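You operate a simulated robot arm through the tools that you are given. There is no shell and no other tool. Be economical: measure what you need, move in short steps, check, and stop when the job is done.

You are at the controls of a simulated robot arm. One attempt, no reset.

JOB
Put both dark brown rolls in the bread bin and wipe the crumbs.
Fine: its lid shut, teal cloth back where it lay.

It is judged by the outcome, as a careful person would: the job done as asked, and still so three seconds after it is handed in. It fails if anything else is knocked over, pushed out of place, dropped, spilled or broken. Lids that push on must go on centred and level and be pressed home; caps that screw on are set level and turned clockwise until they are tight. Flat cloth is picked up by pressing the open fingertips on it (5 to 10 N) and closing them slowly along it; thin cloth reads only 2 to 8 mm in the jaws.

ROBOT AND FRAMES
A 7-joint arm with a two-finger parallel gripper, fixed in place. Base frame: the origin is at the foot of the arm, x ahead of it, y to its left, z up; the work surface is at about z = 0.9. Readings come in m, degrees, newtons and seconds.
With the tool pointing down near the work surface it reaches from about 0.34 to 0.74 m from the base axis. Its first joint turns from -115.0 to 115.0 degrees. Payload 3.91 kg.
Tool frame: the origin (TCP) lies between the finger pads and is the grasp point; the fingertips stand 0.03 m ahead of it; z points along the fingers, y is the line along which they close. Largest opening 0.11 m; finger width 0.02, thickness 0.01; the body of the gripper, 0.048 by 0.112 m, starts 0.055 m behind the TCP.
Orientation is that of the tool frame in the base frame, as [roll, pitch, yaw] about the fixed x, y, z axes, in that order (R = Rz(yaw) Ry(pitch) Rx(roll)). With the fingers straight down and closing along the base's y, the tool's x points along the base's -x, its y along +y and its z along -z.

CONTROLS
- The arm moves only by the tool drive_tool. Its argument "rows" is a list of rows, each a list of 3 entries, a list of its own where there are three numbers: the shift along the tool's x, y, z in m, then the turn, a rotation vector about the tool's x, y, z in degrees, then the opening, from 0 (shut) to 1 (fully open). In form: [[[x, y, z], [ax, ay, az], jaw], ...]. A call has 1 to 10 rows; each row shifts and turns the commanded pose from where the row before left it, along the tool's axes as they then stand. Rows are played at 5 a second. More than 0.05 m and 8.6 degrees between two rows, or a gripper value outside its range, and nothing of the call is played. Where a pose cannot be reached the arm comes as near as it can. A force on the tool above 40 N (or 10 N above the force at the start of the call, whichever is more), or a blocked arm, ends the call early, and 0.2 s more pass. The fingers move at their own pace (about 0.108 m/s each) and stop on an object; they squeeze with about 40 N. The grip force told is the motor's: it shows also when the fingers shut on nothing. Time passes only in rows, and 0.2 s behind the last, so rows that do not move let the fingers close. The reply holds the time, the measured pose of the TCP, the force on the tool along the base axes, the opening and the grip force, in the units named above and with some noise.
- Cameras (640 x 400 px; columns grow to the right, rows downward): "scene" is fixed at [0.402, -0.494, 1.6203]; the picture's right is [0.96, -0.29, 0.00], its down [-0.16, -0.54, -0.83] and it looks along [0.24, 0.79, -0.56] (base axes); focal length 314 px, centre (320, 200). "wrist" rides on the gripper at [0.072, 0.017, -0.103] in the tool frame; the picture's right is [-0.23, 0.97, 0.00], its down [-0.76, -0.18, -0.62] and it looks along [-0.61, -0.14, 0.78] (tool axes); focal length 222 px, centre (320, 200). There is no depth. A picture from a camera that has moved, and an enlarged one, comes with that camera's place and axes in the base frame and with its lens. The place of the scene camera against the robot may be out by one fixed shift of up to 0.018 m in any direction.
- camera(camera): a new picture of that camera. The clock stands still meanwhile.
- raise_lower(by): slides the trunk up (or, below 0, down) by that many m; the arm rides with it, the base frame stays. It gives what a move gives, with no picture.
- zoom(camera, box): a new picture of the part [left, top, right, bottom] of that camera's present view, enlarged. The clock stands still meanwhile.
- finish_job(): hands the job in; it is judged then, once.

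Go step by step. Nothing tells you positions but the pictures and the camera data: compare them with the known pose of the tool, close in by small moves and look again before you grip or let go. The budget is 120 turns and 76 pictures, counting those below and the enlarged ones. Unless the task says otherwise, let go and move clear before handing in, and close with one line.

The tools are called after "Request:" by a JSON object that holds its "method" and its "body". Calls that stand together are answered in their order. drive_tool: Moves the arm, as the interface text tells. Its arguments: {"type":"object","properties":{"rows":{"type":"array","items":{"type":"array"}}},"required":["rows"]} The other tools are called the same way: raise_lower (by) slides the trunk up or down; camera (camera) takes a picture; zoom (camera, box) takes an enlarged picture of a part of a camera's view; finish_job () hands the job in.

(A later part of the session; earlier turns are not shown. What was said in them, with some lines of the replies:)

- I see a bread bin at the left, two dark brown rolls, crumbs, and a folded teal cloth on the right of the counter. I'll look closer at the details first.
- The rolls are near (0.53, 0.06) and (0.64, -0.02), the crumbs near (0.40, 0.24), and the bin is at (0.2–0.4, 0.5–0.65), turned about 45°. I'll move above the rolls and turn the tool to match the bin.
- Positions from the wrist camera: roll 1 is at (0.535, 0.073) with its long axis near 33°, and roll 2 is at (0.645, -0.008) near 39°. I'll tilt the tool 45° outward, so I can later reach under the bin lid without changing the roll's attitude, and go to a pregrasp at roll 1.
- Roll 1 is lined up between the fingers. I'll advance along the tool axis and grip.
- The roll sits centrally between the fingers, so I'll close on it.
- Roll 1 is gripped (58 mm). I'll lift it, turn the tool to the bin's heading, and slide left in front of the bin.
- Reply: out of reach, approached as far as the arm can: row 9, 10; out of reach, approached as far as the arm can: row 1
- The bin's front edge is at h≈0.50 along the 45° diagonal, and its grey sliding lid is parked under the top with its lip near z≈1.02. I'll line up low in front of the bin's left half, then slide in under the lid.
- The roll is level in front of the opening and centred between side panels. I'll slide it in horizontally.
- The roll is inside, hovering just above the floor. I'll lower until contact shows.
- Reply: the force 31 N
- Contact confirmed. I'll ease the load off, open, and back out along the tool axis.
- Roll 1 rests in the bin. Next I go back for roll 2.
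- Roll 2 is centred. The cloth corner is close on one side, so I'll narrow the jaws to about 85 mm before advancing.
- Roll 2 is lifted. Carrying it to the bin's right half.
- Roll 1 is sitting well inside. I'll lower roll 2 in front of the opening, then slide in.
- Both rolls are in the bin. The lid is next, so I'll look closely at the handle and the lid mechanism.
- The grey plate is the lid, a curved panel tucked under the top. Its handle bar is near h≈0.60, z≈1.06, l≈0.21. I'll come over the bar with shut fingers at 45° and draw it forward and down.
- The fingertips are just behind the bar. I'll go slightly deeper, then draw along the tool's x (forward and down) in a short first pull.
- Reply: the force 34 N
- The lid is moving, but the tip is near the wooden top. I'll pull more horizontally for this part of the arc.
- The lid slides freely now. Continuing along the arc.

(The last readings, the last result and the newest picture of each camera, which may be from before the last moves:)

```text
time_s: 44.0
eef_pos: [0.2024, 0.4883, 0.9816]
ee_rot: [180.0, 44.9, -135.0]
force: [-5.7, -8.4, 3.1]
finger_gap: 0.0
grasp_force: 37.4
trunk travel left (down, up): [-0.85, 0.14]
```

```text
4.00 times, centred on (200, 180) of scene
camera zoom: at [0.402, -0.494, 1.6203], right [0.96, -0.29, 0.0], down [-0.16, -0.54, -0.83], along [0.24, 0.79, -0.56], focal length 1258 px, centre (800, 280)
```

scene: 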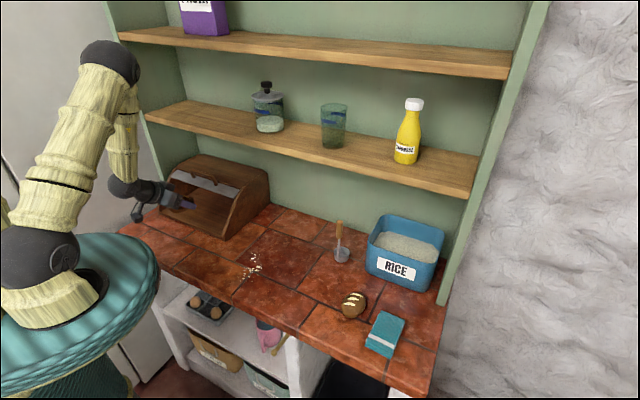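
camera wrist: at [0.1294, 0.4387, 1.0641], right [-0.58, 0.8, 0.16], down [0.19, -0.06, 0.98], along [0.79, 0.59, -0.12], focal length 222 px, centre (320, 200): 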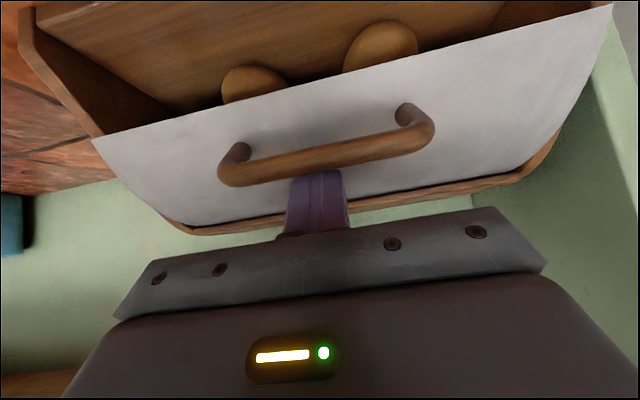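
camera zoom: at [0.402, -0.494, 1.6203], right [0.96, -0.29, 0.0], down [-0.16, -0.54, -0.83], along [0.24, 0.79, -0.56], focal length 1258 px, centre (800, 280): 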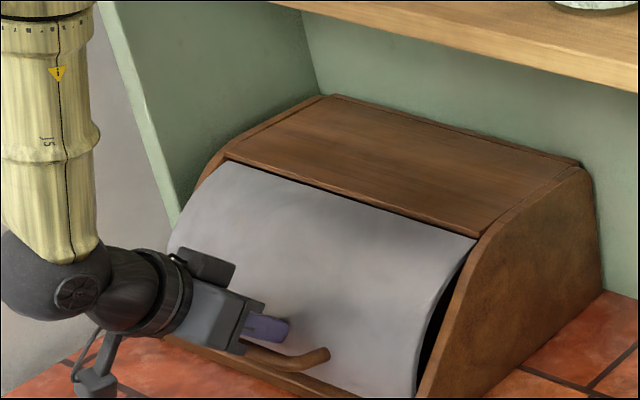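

The tip is pressing on the plate. I'll back it off slightly and push straight down on the bar for the last stretch.

Request:
{"method": "drive_tool", "body": {"rows": [[[0, 0, -0.007], [0, 0, 0], 0], [[0.008, 0, 0.006], [0, 0, 0], 0], [[0.008, 0, 0.006], [0, 0, 0], 0], [[0, 0, 0], [0, 0, 0], 0]]}}

Request:
{"method": "camera", "body": {"camera": "wrist"}}

Request:
{"method": "zoom", "body": {"camera": "scene", "box": [140, 170, 268, 250]}}

```text
time_s: 44.8
eef_pos: [0.2, 0.4869, 0.9764]
ee_rot: [179.6, 46.2, -135.3]
force: [-0.5, -6.8, 17.9]
finger_gap: 0.0
grasp_force: 38.1
trunk travel left (down, up): [-0.85, 0.14]
stopped in row 3: the force on the tool passed its limit (the readings are from after the stop); the commanded pose is now the measured one
```

```text
36 pictures are left
camera wrist: at [0.1003, 0.4111, 0.9953], right [-0.58, 0.8, 0.17], down [0.18, -0.08, 0.98], along [0.8, 0.59, -0.1], focal length 222 px, centre (320, 200)
```

wrist: 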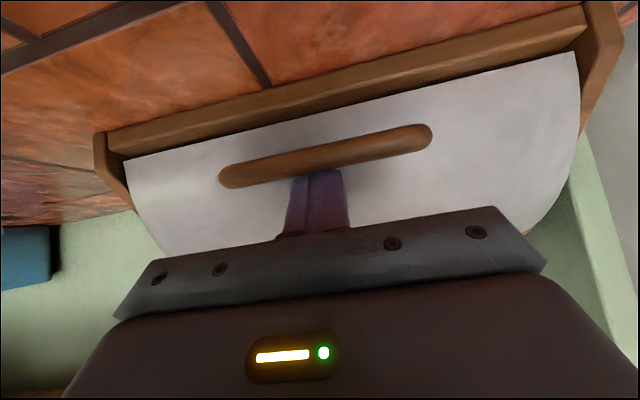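

```text
5.00 times, centred on (204, 210) of scene
camera zoom: at [0.402, -0.494, 1.6203], right [0.96, -0.29, 0.0], down [-0.16, -0.54, -0.83], along [0.24, 0.79, -0.56], focal length 1572 px, centre (900, 150)
```

zoom: 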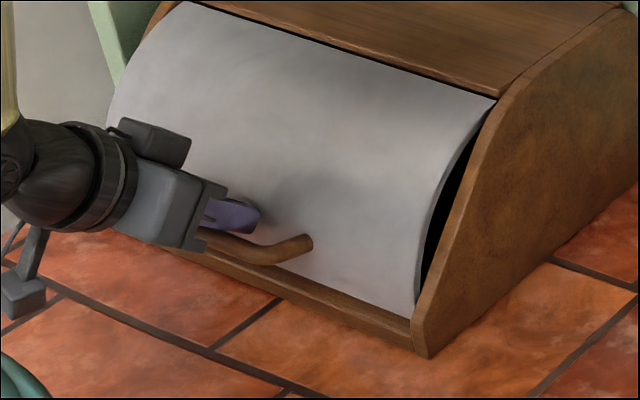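

The lid has hit its stop. I'll back away and inspect it.

Request:
{"method": "drive_tool", "body": {"rows": [[[0, 0, -0.02], [0, 0, 0], 0], [[0, 0, -0.03], [0, 0, 0], 0], [[0, 0, -0.03], [0, 0, 0], 0], [[-0.03, 0, -0.03], [0, 0, 0], 0], [[-0.03, 0, -0.03], [0, 0, 0], 0]]}}

Request:
{"method": "zoom", "body": {"camera": "wrist", "box": [120, 0, 600, 300]}}

Request:
{"method": "zoom", "body": {"camera": "scene", "box": [140, 150, 284, 240]}}

```text
time_s: 46.0
eef_pos: [0.1597, 0.4461, 1.1159]
ee_rot: [179.7, 46.1, -135.3]
force: [-0.6, -1.3, -0.5]
finger_gap: 0.0
grasp_force: 37.9
trunk travel left (down, up): [-0.85, 0.14]
```

```text
1.33 times, centred on (360, 150) of wrist
camera zoom: at [0.0588, 0.3698, 1.1352], right [-0.58, 0.8, 0.17], down [0.19, -0.07, 0.98], along [0.8, 0.6, -0.11], focal length 296 px, centre (267, 267)
```

zoom: 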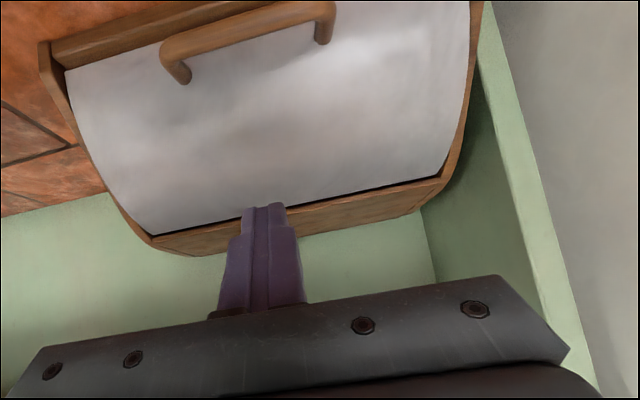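

```text
4.44 times, centred on (212, 195) of scene
camera zoom: at [0.402, -0.494, 1.6203], right [0.96, -0.29, 0.0], down [-0.16, -0.54, -0.83], along [0.24, 0.79, -0.56], focal length 1398 px, centre (800, 222)
```

zoom: 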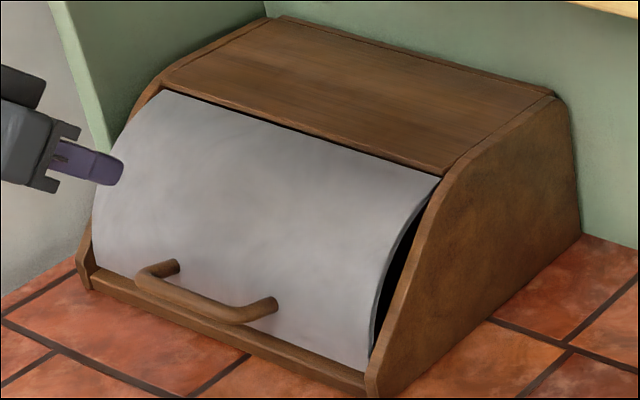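

The lid is properly shut and the bin hasn't moved. Next is the cloth: straighten the tool to vertical and move above it for a look.

Request:
{"method": "drive_tool", "body": {"rows": [[[0, 0, 0], [0, 7.7, 0], 0.3], [[0, 0, 0], [0, 7.7, 0], 0.3], [[0, 0, 0], [0, 7.7, 0], 0.3], [[0, 0, 0], [0, 7.7, 0], 0.3], [[0, 0, 0], [0, 7.7, 0], 0.3], [[0, 0, 0], [0, 7.6, 0], 0.3], [[0, -0.045, -0.01], [0, 0, 0], 0.3], [[0, -0.045, -0.01], [0, 0, 0], 0.3], [[0, -0.045, 0], [0, 0, 0], 0.3], [[0, -0.045, 0], [0, 0, 0], 0.3]]}}

Request:
{"method": "drive_tool", "body": {"rows": [[[0, -0.048, 0], [0, 0, 0], 0.3], [[0, -0.048, 0], [0, 0, 0], 0.3], [[0, -0.048, 0], [0, 0, 0], 0.3], [[0, -0.048, 0], [0, 0, 0], 0.3], [[0, -0.048, 0], [0, 0, 0], 0.3], [[0, -0.048, 0], [0, 0, 0], 0.3], [[0, -0.048, 0], [0, 0, 0], 0.3], [[0, -0.048, 0], [0, 0, 0], 0.3], [[0, -0.048, 0], [0, 0, 0], 0.3], [[0, -0.04, 0], [0, 0, 0], 0.3]]}}

```text
time_s: 48.2
eef_pos: [0.288, 0.3177, 1.134]
ee_rot: [179.7, -0.1, -135.1]
force: [0.2, -0.4, -0.7]
finger_gap: 0.033
grasp_force: 0.1
trunk travel left (down, up): [-0.85, 0.14]
```

```text
time_s: 50.4
eef_pos: [0.5993, 0.0066, 1.1335]
ee_rot: [179.9, 0.0, -135.1]
force: [0.7, 0.5, 1.4]
finger_gap: 0.033
grasp_force: 0.0
out of reach, approached as far as the arm can: row 10
trunk travel left (down, up): [-0.85, 0.14]
```

Request:
{"method": "drive_tool", "body": {"rows": [[[0, -0.04, 0], [0, 0, 0], 0.3], [[0, -0.03, 0], [0, 0, 0], 0.3], [[0, 0, 0], [0, 0, 0], 0.3]]}}

Request:
{"method": "camera", "body": {"camera": "wrist"}}

Request:
{"method": "zoom", "body": {"camera": "scene", "box": [320, 280, 448, 360]}}

```text
time_s: 51.2
eef_pos: [0.5997, 0.0024, 1.1343]
ee_rot: [179.8, -0.1, -135.3]
force: [0.0, 0.4, 0.3]
finger_gap: 0.0332
grasp_force: 0.0
out of reach, approached as far as the arm can: row 1, 2
trunk travel left (down, up): [-0.85, 0.14]
```

```text
32 pictures are left
camera wrist: at [0.537, -0.0364, 1.2367], right [-0.53, 0.85, 0.0], down [0.67, 0.41, 0.62], along [0.53, 0.33, -0.78], focal length 222 px, centre (320, 200)
```

wrist: 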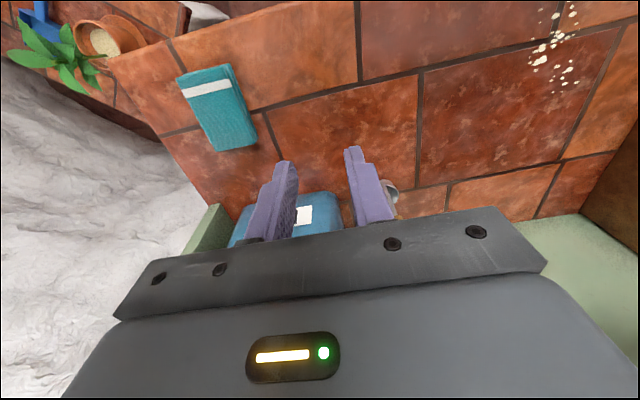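

```text
5.00 times, centred on (384, 320) of scene
camera zoom: at [0.402, -0.494, 1.6203], right [0.96, -0.29, 0.0], down [-0.16, -0.54, -0.83], along [0.24, 0.79, -0.56], focal length 1572 px, centre (0, -400)
```

zoom: 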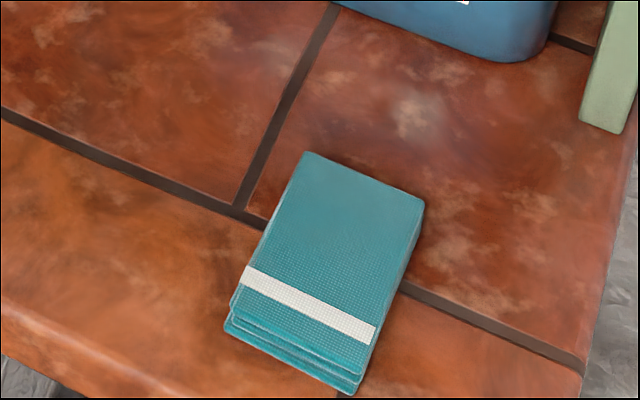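

The cloth is a folded stack about 105 × 77 mm and ~25 mm thick, centred near (0.694, -0.102), long axis at about 42°. The crumbs span h 0.385–0.505 and l -0.16 to -0.075. I'll descend first, because reach at this height is limited.

Request:
{"method": "drive_tool", "body": {"rows": [[[0, 0, 0.04], [0, 0, 0], 1], [[0, 0, 0.04], [0, 0, 0], 1], [[0, 0, 0.03], [0, 0, 0], 1], [[0, 0, 0], [0, 0, 0], 1]]}}

```text
time_s: 52.2
eef_pos: [0.6009, 0.0021, 1.0235]
ee_rot: [179.8, 0.0, -135.1]
force: [-0.1, 0.1, -0.1]
finger_gap: 0.1101
grasp_force: 0.1
trunk travel left (down, up): [-0.85, 0.14]
```

Request:
{"method": "drive_tool", "body": {"rows": [[[0, -0.04, 0], [0, 0, 0], 1], [[0, -0.04, 0], [0, 0, 0], 1], [[0, -0.04, 0], [0, 0, 0], 1], [[0, 0, 0], [0, 0, 0], 1]]}}

Request:
{"method": "camera", "body": {"camera": "wrist"}}

```text
time_s: 53.2
eef_pos: [0.5996, 0.0024, 1.0246]
ee_rot: [179.8, -0.1, -135.1]
force: [-0.7, 0.3, -0.1]
finger_gap: 0.1098
grasp_force: 0.1
out of reach, approached as far as the arm can: row 1, 2, 3
trunk travel left (down, up): [-0.85, 0.14]
```

```text
30 pictures are left
camera wrist: at [0.5364, -0.0369, 1.1268], right [-0.53, 0.85, 0.0], down [0.67, 0.41, 0.62], along [0.53, 0.33, -0.78], focal length 222 px, centre (320, 200)
```

wrist: 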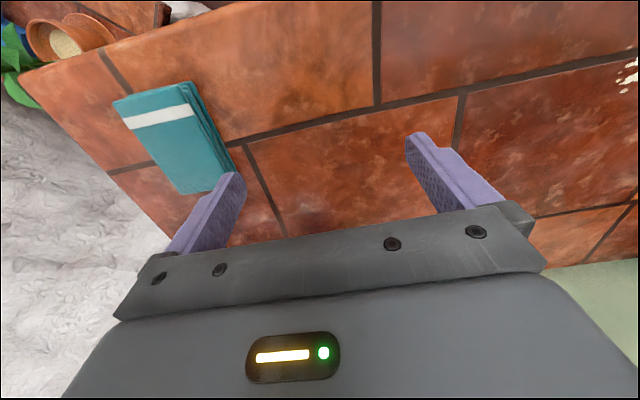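

The wrist is at a joint limit here. I'll turn the tool the other way round (≈183° clockwise), which suits the cloth just as well.

Request:
{"method": "drive_tool", "body": {"rows": [[[0, 0, 0], [0, 0, 8.4], 1], [[0, 0, 0], [0, 0, 8.4], 1], [[0, 0, 0], [0, 0, 8.4], 1], [[0, 0, 0], [0, 0, 8.4], 1], [[0, 0, 0], [0, 0, 8.4], 1], [[0, 0, 0], [0, 0, 8.4], 1], [[0, 0, 0], [0, 0, 8.4], 1], [[0, 0, 0], [0, 0, 8.4], 1], [[0, 0, 0], [0, 0, 8.4], 1], [[0, 0, 0], [0, 0, 8.4], 1]]}}

Request:
{"method": "drive_tool", "body": {"rows": [[[0, 0, 0], [0, 0, 8.4], 1], [[0, 0, 0], [0, 0, 8.4], 1], [[0, 0, 0], [0, 0, 8.4], 1], [[0, 0, 0], [0, 0, 8.4], 1], [[0, 0, 0], [0, 0, 8.4], 1], [[0, 0, 0], [0, 0, 8.4], 1], [[0, 0, 0], [0, 0, 8.4], 1], [[0, 0, 0], [0, 0, 8.4], 1], [[0, 0, 0], [0, 0, 8.4], 1], [[0, 0, 0], [0, 0, 8.4], 1]]}}

Request:
{"method": "drive_tool", "body": {"rows": [[[0, 0, 0], [0, 0, 8.4], 1], [[0, 0, 0], [0, 0, 7], 1], [[0, 0, 0], [0, 0, 0], 1]]}}

```text
time_s: 55.4
eef_pos: [0.6009, 0.0022, 1.0244]
ee_rot: [-179.9, -0.2, 140.9]
force: [0.1, 0.4, 0.1]
finger_gap: 0.1099
grasp_force: 0.0
trunk travel left (down, up): [-0.85, 0.14]
```

```text
time_s: 57.6
eef_pos: [0.6001, 0.0025, 1.0246]
ee_rot: [-179.9, 0.0, 56.9]
force: [0.2, 0.2, -0.8]
finger_gap: 0.1101
grasp_force: 0.1
trunk travel left (down, up): [-0.85, 0.14]
```

```text
time_s: 58.4
eef_pos: [0.6009, 0.003, 1.0241]
ee_rot: [-179.7, 0.1, 41.5]
force: [-0.2, -0.7, 0.8]
finger_gap: 0.1099
grasp_force: 0.2
trunk travel left (down, up): [-0.85, 0.14]
```

Request:
{"method": "drive_tool", "body": {"rows": [[[0, 0.0467, 0.005], [0, 0, 0], 1], [[0, 0.0467, 0.005], [0, 0, 0], 1], [[0, 0.0467, 0.005], [0, 0, 0], 1], [[0, 0, 0], [0, 0, 0], 1]]}}

Request:
{"method": "camera", "body": {"camera": "wrist"}}

Request:
{"method": "zoom", "body": {"camera": "scene", "box": [320, 260, 480, 360]}}

```text
time_s: 59.4
eef_pos: [0.6944, -0.1024, 1.0095]
ee_rot: [-179.8, 0.2, 41.5]
force: [-0.3, 0.7, 0.6]
finger_gap: 0.11
grasp_force: 0.1
trunk travel left (down, up): [-0.85, 0.14]
```

```text
29 pictures are left
camera wrist: at [0.7592, -0.0671, 1.1117], right [0.48, -0.88, 0.0], down [-0.69, -0.37, 0.63], along [-0.55, -0.3, -0.78], focal length 222 px, centre (320, 200)
```

wrist: 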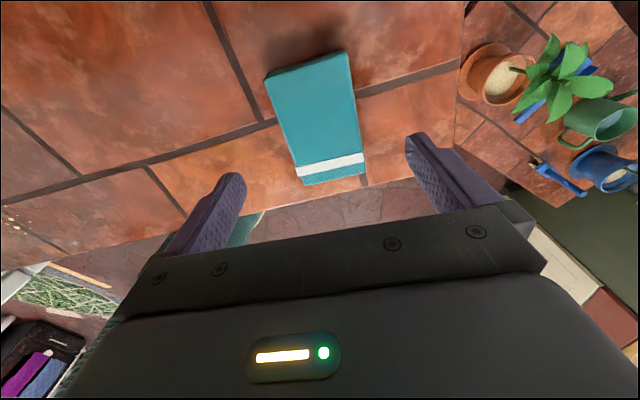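

```text
4.00 times, centred on (400, 310) of scene
camera zoom: at [0.402, -0.494, 1.6203], right [0.96, -0.29, 0.0], down [-0.16, -0.54, -0.83], along [0.24, 0.79, -0.56], focal length 1258 px, centre (0, -240)
```

zoom: 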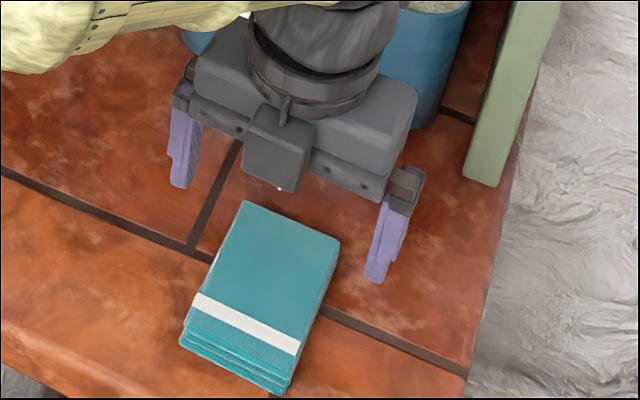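

The cloth is centred between the fingers and aligned. I'll descend astride it and close gently on its sides, watching the reading.

Request:
{"method": "drive_tool", "body": {"rows": [[[-0.001, 0.001, 0.035], [0, 0, 0], 1], [[0, 0, 0.03], [0, 0, 0], 1], [[0, 0, 0.01], [0, 0, 0], 1], [[0, 0, 0], [0, 0, 0], 0.85], [[0, 0, 0], [0, 0, 0], 0.75], [[0, 0, 0], [0, 0, 0], 0.68], [[0, 0, 0], [0, 0, 0], 0.63], [[0, 0, 0], [0, 0, 0], 0.59]]}}

Request:
{"method": "zoom", "body": {"camera": "scene", "box": [320, 260, 480, 360]}}

```text
time_s: 61.2
eef_pos: [0.6931, -0.1032, 0.9337]
ee_rot: [-179.8, 0.1, 41.6]
force: [0.4, -1.0, 0.1]
finger_gap: 0.0673
grasp_force: 39.4
trunk travel left (down, up): [-0.85, 0.14]
```

```text
4.00 times, centred on (400, 310) of scene
camera zoom: at [0.402, -0.494, 1.6203], right [0.96, -0.29, 0.0], down [-0.16, -0.54, -0.83], along [0.24, 0.79, -0.56], focal length 1258 px, centre (0, -240)
```

zoom: 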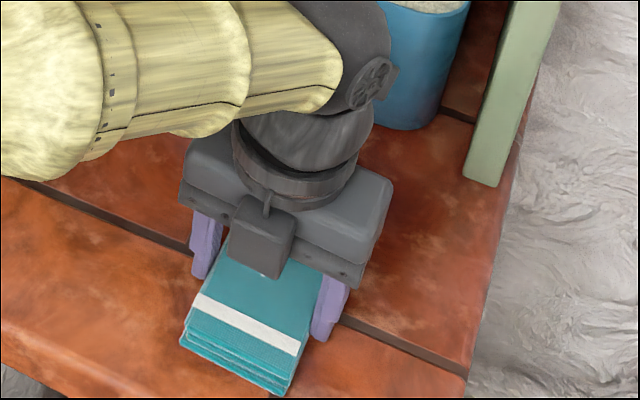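

The fingers hold the folded cloth as a firm block (67 mm). I'll lift it and check that it comes up whole.

Request:
{"method": "drive_tool", "body": {"rows": [[[0, 0, 0], [0, 0, 0], 0.4], [[0, 0, -0.02], [0, 0, 0], 0.4], [[0, 0, -0.04], [0, 0, 0], 0.4], [[0, 0, 0], [0, 0, 0], 0.4]]}}

Request:
{"method": "zoom", "body": {"camera": "scene", "box": [320, 260, 480, 360]}}

```text
time_s: 62.2
eef_pos: [0.6944, -0.1043, 0.9925]
ee_rot: [-179.8, 0.1, 41.5]
force: [-0.4, 0.4, -0.4]
finger_gap: 0.0669
grasp_force: 40.3
trunk travel left (down, up): [-0.85, 0.14]
```

```text
4.00 times, centred on (400, 310) of scene
camera zoom: at [0.402, -0.494, 1.6203], right [0.96, -0.29, 0.0], down [-0.16, -0.54, -0.83], along [0.24, 0.79, -0.56], focal length 1258 px, centre (0, -240)
```

zoom: 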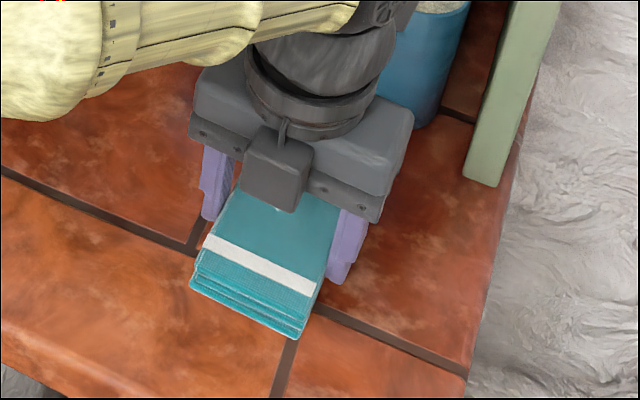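

It lifts as one piece. Carrying it over to the crumbs.

Request:
{"method": "drive_tool", "body": {"rows": [[[0, -0.044, -0.01], [0, 0, 0], 0.4], [[0, -0.044, 0], [0, 0, 0], 0.4], [[0, -0.044, 0], [0, 0, 0], 0.4], [[0, -0.044, 0], [0, 0, 0], 0.4], [[0, -0.044, 0], [0, 0, 0], 0.4], [[0, -0.044, 0], [0, 0, 0], 0.4], [[0, -0.044, 0], [0, 0, 0], 0.4], [[0, -0.044, 0], [0, 0, 0], 0.4], [[0, 0, 0], [0, 0, 0], 0.4]]}}

Request:
{"method": "camera", "body": {"camera": "wrist"}}

Request:
{"method": "zoom", "body": {"camera": "scene", "box": [180, 200, 372, 320]}}

```text
time_s: 64.2
eef_pos: [0.4622, 0.157, 1.0022]
ee_rot: [-179.7, 0.2, 41.0]
force: [0.5, -0.7, -0.3]
finger_gap: 0.067
grasp_force: 40.0
trunk travel left (down, up): [-0.85, 0.14]
```

```text
25 pictures are left
camera wrist: at [0.527, 0.1912, 1.1057], right [0.47, -0.88, 0.0], down [-0.69, -0.37, 0.63], along [-0.55, -0.29, -0.78], focal length 222 px, centre (320, 200)
```

wrist: 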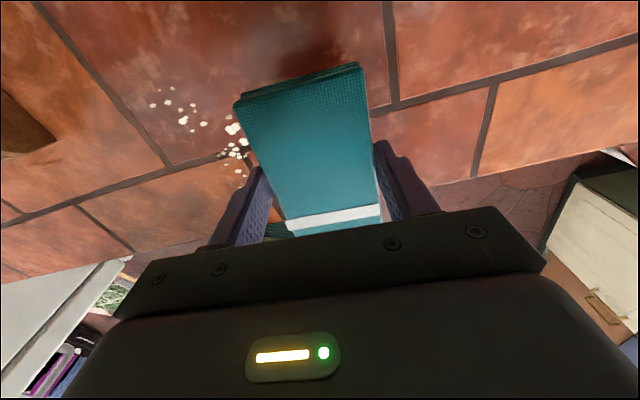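

```text
3.33 times, centred on (276, 260) of scene
camera zoom: at [0.402, -0.494, 1.6203], right [0.96, -0.29, 0.0], down [-0.16, -0.54, -0.83], along [0.24, 0.79, -0.56], focal length 1048 px, centre (467, 0)
```

zoom: 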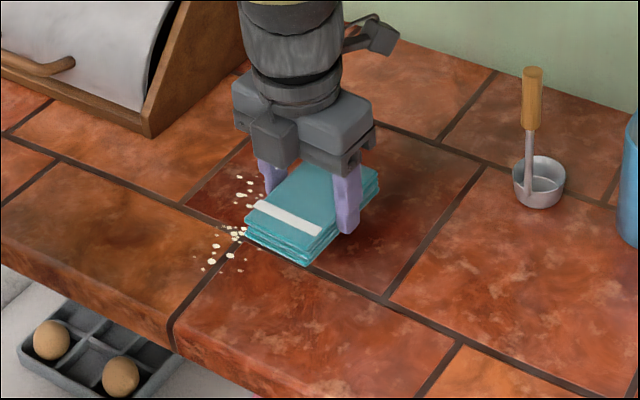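

The crumbs lie just left of the held cloth. I'll set it down beside them, lightly pressed, then sweep left.

Request:
{"method": "drive_tool", "body": {"rows": [[[0.022, 0.005, 0.0], [0, 0, 0], 0.4], [[0, 0, 0.035], [0, 0, 0], 0.4], [[0, 0, 0.025], [0, 0, 0], 0.4], [[0, 0, 0.0085], [0, 0, 0], 0.4], [[0, 0, 0], [0, 0, 0], 0.4]]}}

```text
time_s: 65.4
eef_pos: [0.481, 0.1706, 0.9364]
ee_rot: [-179.6, 0.0, 41.5]
force: [-0.4, 0.1, -0.6]
finger_gap: 0.0668
grasp_force: 40.6
trunk travel left (down, up): [-0.85, 0.14]
```

Request:
{"method": "drive_tool", "body": {"rows": [[[0, 0, 0.002], [0, 0, 0], 0.4], [[0, 0, 0.0015], [0, 0, 0], 0.4], [[0, 0, 0], [0, 0, 0], 0.4]]}}

```text
time_s: 66.2
eef_pos: [0.4803, 0.1697, 0.9341]
ee_rot: [-179.8, 0.0, 41.4]
force: [1.4, 0.1, 3.0]
finger_gap: 0.0667
grasp_force: 40.2
trunk travel left (down, up): [-0.85, 0.14]
```

Light contact (3 N). A touch more pressure, then I sweep.

Request:
{"method": "drive_tool", "body": {"rows": [[[0, 0, 0.0006], [0, 0, 0], 0.4], [[0, -0.025, 0], [0, 0, 0], 0.4], [[0, -0.025, 0], [0, 0, 0], 0.4], [[0, -0.025, 0], [0, 0, 0], 0.4], [[0, -0.025, 0], [0, 0, 0], 0.4], [[0, -0.025, 0], [0, 0, 0], 0.4], [[0, -0.025, 0], [0, 0, 0], 0.4], [[0, 0, 0], [0, 0, 0], 0.4]]}}

Request:
{"method": "zoom", "body": {"camera": "scene", "box": [180, 200, 372, 320]}}

```text
time_s: 68.0
eef_pos: [0.3811, 0.2826, 0.9337]
ee_rot: [-179.7, 0.1, 41.5]
force: [4.7, -1.5, 11.1]
finger_gap: 0.0667
grasp_force: 39.5
trunk travel left (down, up): [-0.85, 0.14]
```

```text
3.33 times, centred on (276, 260) of scene
camera zoom: at [0.402, -0.494, 1.6203], right [0.96, -0.29, 0.0], down [-0.16, -0.54, -0.83], along [0.24, 0.79, -0.56], focal length 1048 px, centre (467, 0)
```

zoom: 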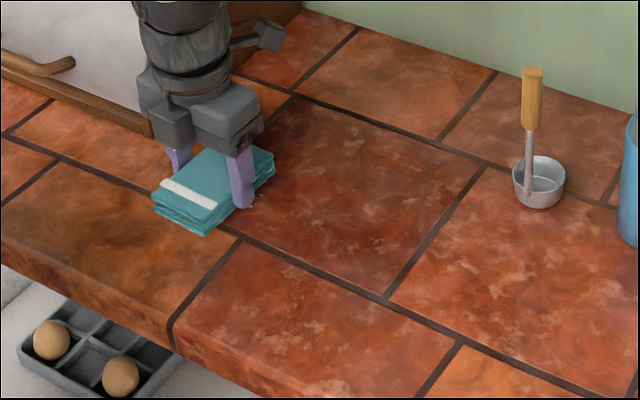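

The crumbs are disappearing. One return sweep a bit nearer the front edge should cover the rest.

Request:
{"method": "drive_tool", "body": {"rows": [[[-0.025, 0, -0.0003], [0, 0, 0], 0.4], [[-0.025, 0, 0], [0, 0, 0], 0.4], [[0, 0.025, 0], [0, 0, 0], 0.4], [[0, 0.025, 0], [0, 0, 0], 0.4], [[0, 0.025, 0], [0, 0, 0], 0.4], [[0, 0.025, 0], [0, 0, 0], 0.4], [[0, 0.025, 0], [0, 0, 0], 0.4], [[0, 0.025, 0], [0, 0, 0], 0.4], [[0, 0, 0], [0, 0, 0], 0.4]]}}

Request:
{"method": "drive_tool", "body": {"rows": [[[0, 0, -0.03], [0, 0, 0], 0.4], [[0, 0, -0.04], [0, 0, 0], 0.4], [[0, 0.04, 0], [0, 0, 0], 0.4], [[0, 0.04, 0], [0, 0, 0], 0.4], [[0, 0, 0], [0, 0, 0], 0.4]]}}

Request:
{"method": "zoom", "body": {"camera": "scene", "box": [160, 200, 352, 320]}}

Request:
{"method": "camera", "body": {"camera": "wrist"}}

```text
time_s: 70.0
eef_pos: [0.4414, 0.1363, 0.9336]
ee_rot: [-179.8, 0.2, 41.6]
force: [-2.7, 4.6, 20.3]
finger_gap: 0.0668
grasp_force: 40.4
trunk travel left (down, up): [-0.85, 0.14]
```

```text
time_s: 71.2
eef_pos: [0.4939, 0.0777, 1.0031]
ee_rot: [-179.8, 0.1, 41.7]
force: [0.1, 0.2, 0.3]
finger_gap: 0.0668
grasp_force: 40.2
trunk travel left (down, up): [-0.85, 0.14]
```

```text
3.33 times, centred on (256, 260) of scene
camera zoom: at [0.402, -0.494, 1.6203], right [0.96, -0.29, 0.0], down [-0.16, -0.54, -0.83], along [0.24, 0.79, -0.56], focal length 1048 px, centre (533, 0)
```

zoom: 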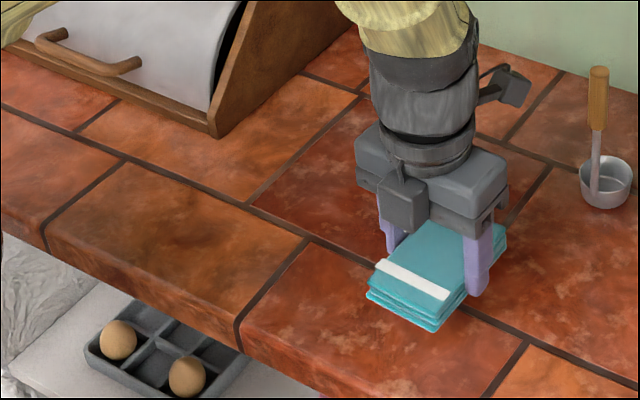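

```text
21 pictures are left
camera wrist: at [0.5601, 0.1128, 1.1053], right [0.48, -0.88, 0.0], down [-0.68, -0.37, 0.63], along [-0.55, -0.3, -0.78], focal length 222 px, centre (320, 200)
```

wrist: 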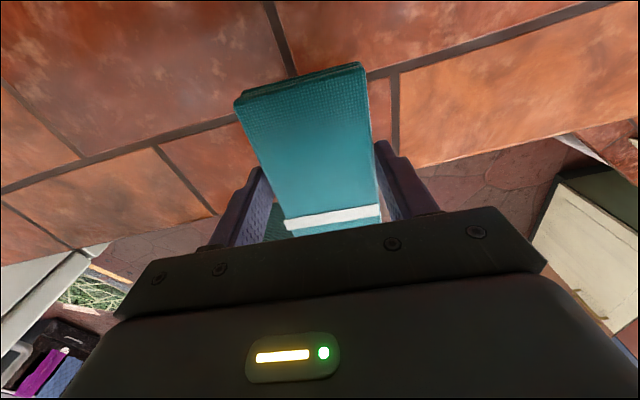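

The counter is clean and the cloth hasn't shifted in the grip. Returning it to its place.

Request:
{"method": "drive_tool", "body": {"rows": [[[0.0048, 0.0446, 0], [0, 0, 0], 0.4], [[0.0048, 0.0446, 0], [0, 0, 0], 0.4], [[0.0048, 0.0446, 0], [0, 0, 0], 0.4], [[0.0048, 0.0446, 0], [0, 0, 0], 0.4], [[0.0048, 0.0446, 0], [0, 0, 0], 0.4], [[0.0048, 0.0446, 0], [0, 0, 0], 0.4], [[0, 0, 0], [0, 0, 0], 0.4]]}}

```text
time_s: 72.8
eef_pos: [0.6941, -0.1037, 1.0012]
ee_rot: [-179.8, 0.1, 41.6]
force: [-0.6, -0.4, -0.7]
finger_gap: 0.067
grasp_force: 39.7
trunk travel left (down, up): [-0.85, 0.14]
```

Request:
{"method": "drive_tool", "body": {"rows": [[[-0.0008, 0, 0.03], [0, 0, 0], 0.4], [[0, 0, 0.025], [0, 0, 0], 0.4], [[0, 0, 0.008], [0, 0, 0], 0.4], [[0, 0, 0.0035], [0, 0, 0], 0.4], [[0, 0, 0], [0, 0, 0], 0.4]]}}

Request:
{"method": "zoom", "body": {"camera": "scene", "box": [320, 260, 480, 360]}}

```text
time_s: 74.0
eef_pos: [0.6929, -0.1037, 0.9334]
ee_rot: [-179.7, 0.1, 41.5]
force: [-0.3, 0.4, -0.4]
finger_gap: 0.0668
grasp_force: 40.0
trunk travel left (down, up): [-0.85, 0.14]
```

```text
4.00 times, centred on (400, 310) of scene
camera zoom: at [0.402, -0.494, 1.6203], right [0.96, -0.29, 0.0], down [-0.16, -0.54, -0.83], along [0.24, 0.79, -0.56], focal length 1258 px, centre (0, -240)
```

zoom: 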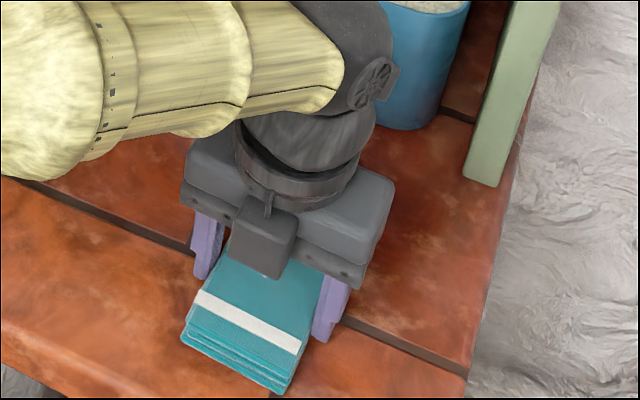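

The cloth is back where it lay, matching the earlier picture. I'll open slowly and lift away.

Request:
{"method": "drive_tool", "body": {"rows": [[[0, 0, 0.0005], [0, 0, 0], 0.62], [[0, 0, 0], [0, 0, 0], 0.7], [[0, 0, 0], [0, 0, 0], 0.85], [[0, 0, 0], [0, 0, 0], 1], [[0, 0, -0.03], [0, 0, 0], 1], [[0, 0, -0.04], [0, 0, 0], 1], [[0, -0.04, -0.02], [0, 0, 0], 1], [[0, -0.045, -0.01], [0, 0, 0], 1], [[0, -0.045, 0], [0, 0, 0], 1], [[0, -0.045, 0], [0, 0, 0], 1]]}}

Request:
{"method": "zoom", "body": {"camera": "scene", "box": [320, 280, 448, 360]}}

Request:
{"method": "camera", "body": {"camera": "scene"}}

```text
time_s: 76.2
eef_pos: [0.5776, 0.0276, 1.0355]
ee_rot: [-179.8, 0.1, 41.5]
force: [-0.2, -0.4, -0.5]
finger_gap: 0.1101
grasp_force: 0.1
trunk travel left (down, up): [-0.85, 0.14]
```

```text
5.00 times, centred on (384, 320) of scene
camera zoom: at [0.402, -0.494, 1.6203], right [0.96, -0.29, 0.0], down [-0.16, -0.54, -0.83], along [0.24, 0.79, -0.56], focal length 1572 px, centre (0, -400)
```

zoom: 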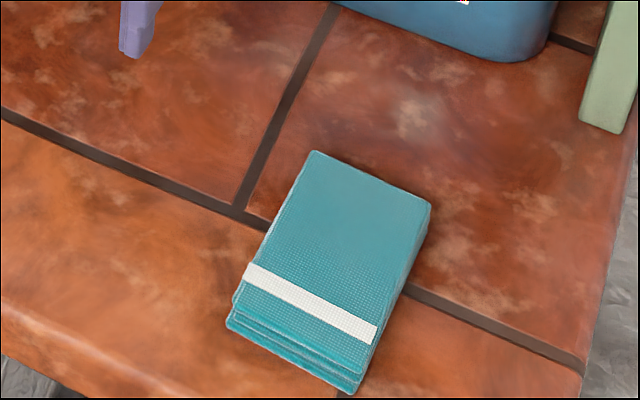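

```text
18 pictures are left
```

scene: 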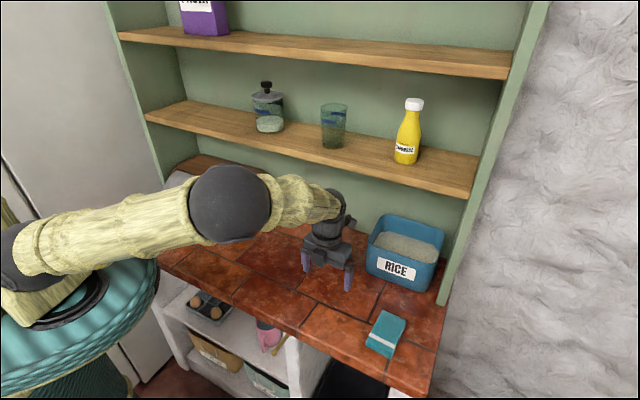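

The cloth is within a few millimetres of its original spot. I'll raise the arm clear and take a last look at the bin and counter.

Request:
{"method": "drive_tool", "body": {"rows": [[[-0.02, 0, -0.04], [0, 0, 0], 1], [[-0.02, -0.02, -0.04], [0, 0, 0], 1], [[0, -0.02, -0.04], [0, 0, 0], 1], [[0, 0, -0.04], [0, 0, 0], 1], [[0, 0, -0.04], [0, 0, 0], 1], [[0, 0, 0], [0, 0, 0], 1]]}}

Request:
{"method": "camera", "body": {"camera": "scene"}}

Request:
{"method": "zoom", "body": {"camera": "scene", "box": [140, 150, 300, 250]}}

```text
time_s: 77.6
eef_pos: [0.5218, 0.0302, 1.2348]
ee_rot: [-179.7, 0.2, 41.5]
force: [0.5, -0.2, 0.7]
finger_gap: 0.1102
grasp_force: 0.0
trunk travel left (down, up): [-0.85, 0.14]
```

```text
17 pictures are left
```

scene: 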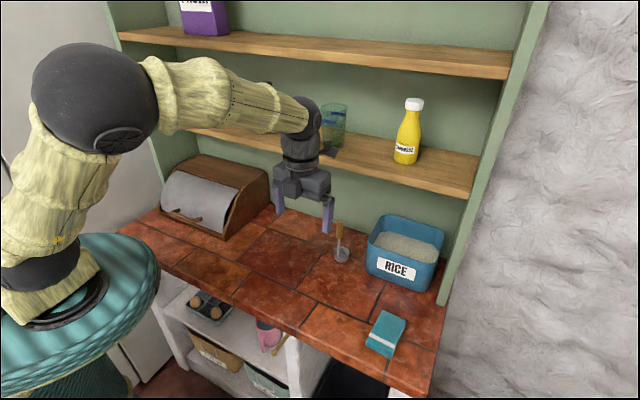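

```text
4.00 times, centred on (220, 200) of scene
camera zoom: at [0.402, -0.494, 1.6203], right [0.96, -0.29, 0.0], down [-0.16, -0.54, -0.83], along [0.24, 0.79, -0.56], focal length 1258 px, centre (720, 200)
```

zoom: 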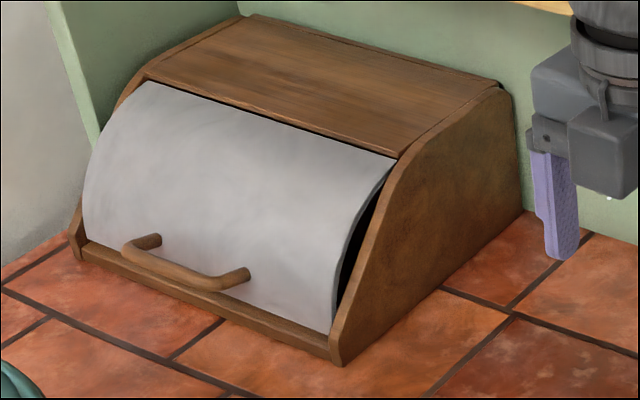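

The lid is shut, the counter is clean, the cloth is back in place and nothing else has moved, so I'm handing in.

Request:
{"method": "finish_job", "body": {}}

```text
The job is handed in.
```

Both dark brown rolls are in the bread bin with its lid shut, the crumbs are wiped up, and the teal cloth is back within a few millimetres of where it lay.
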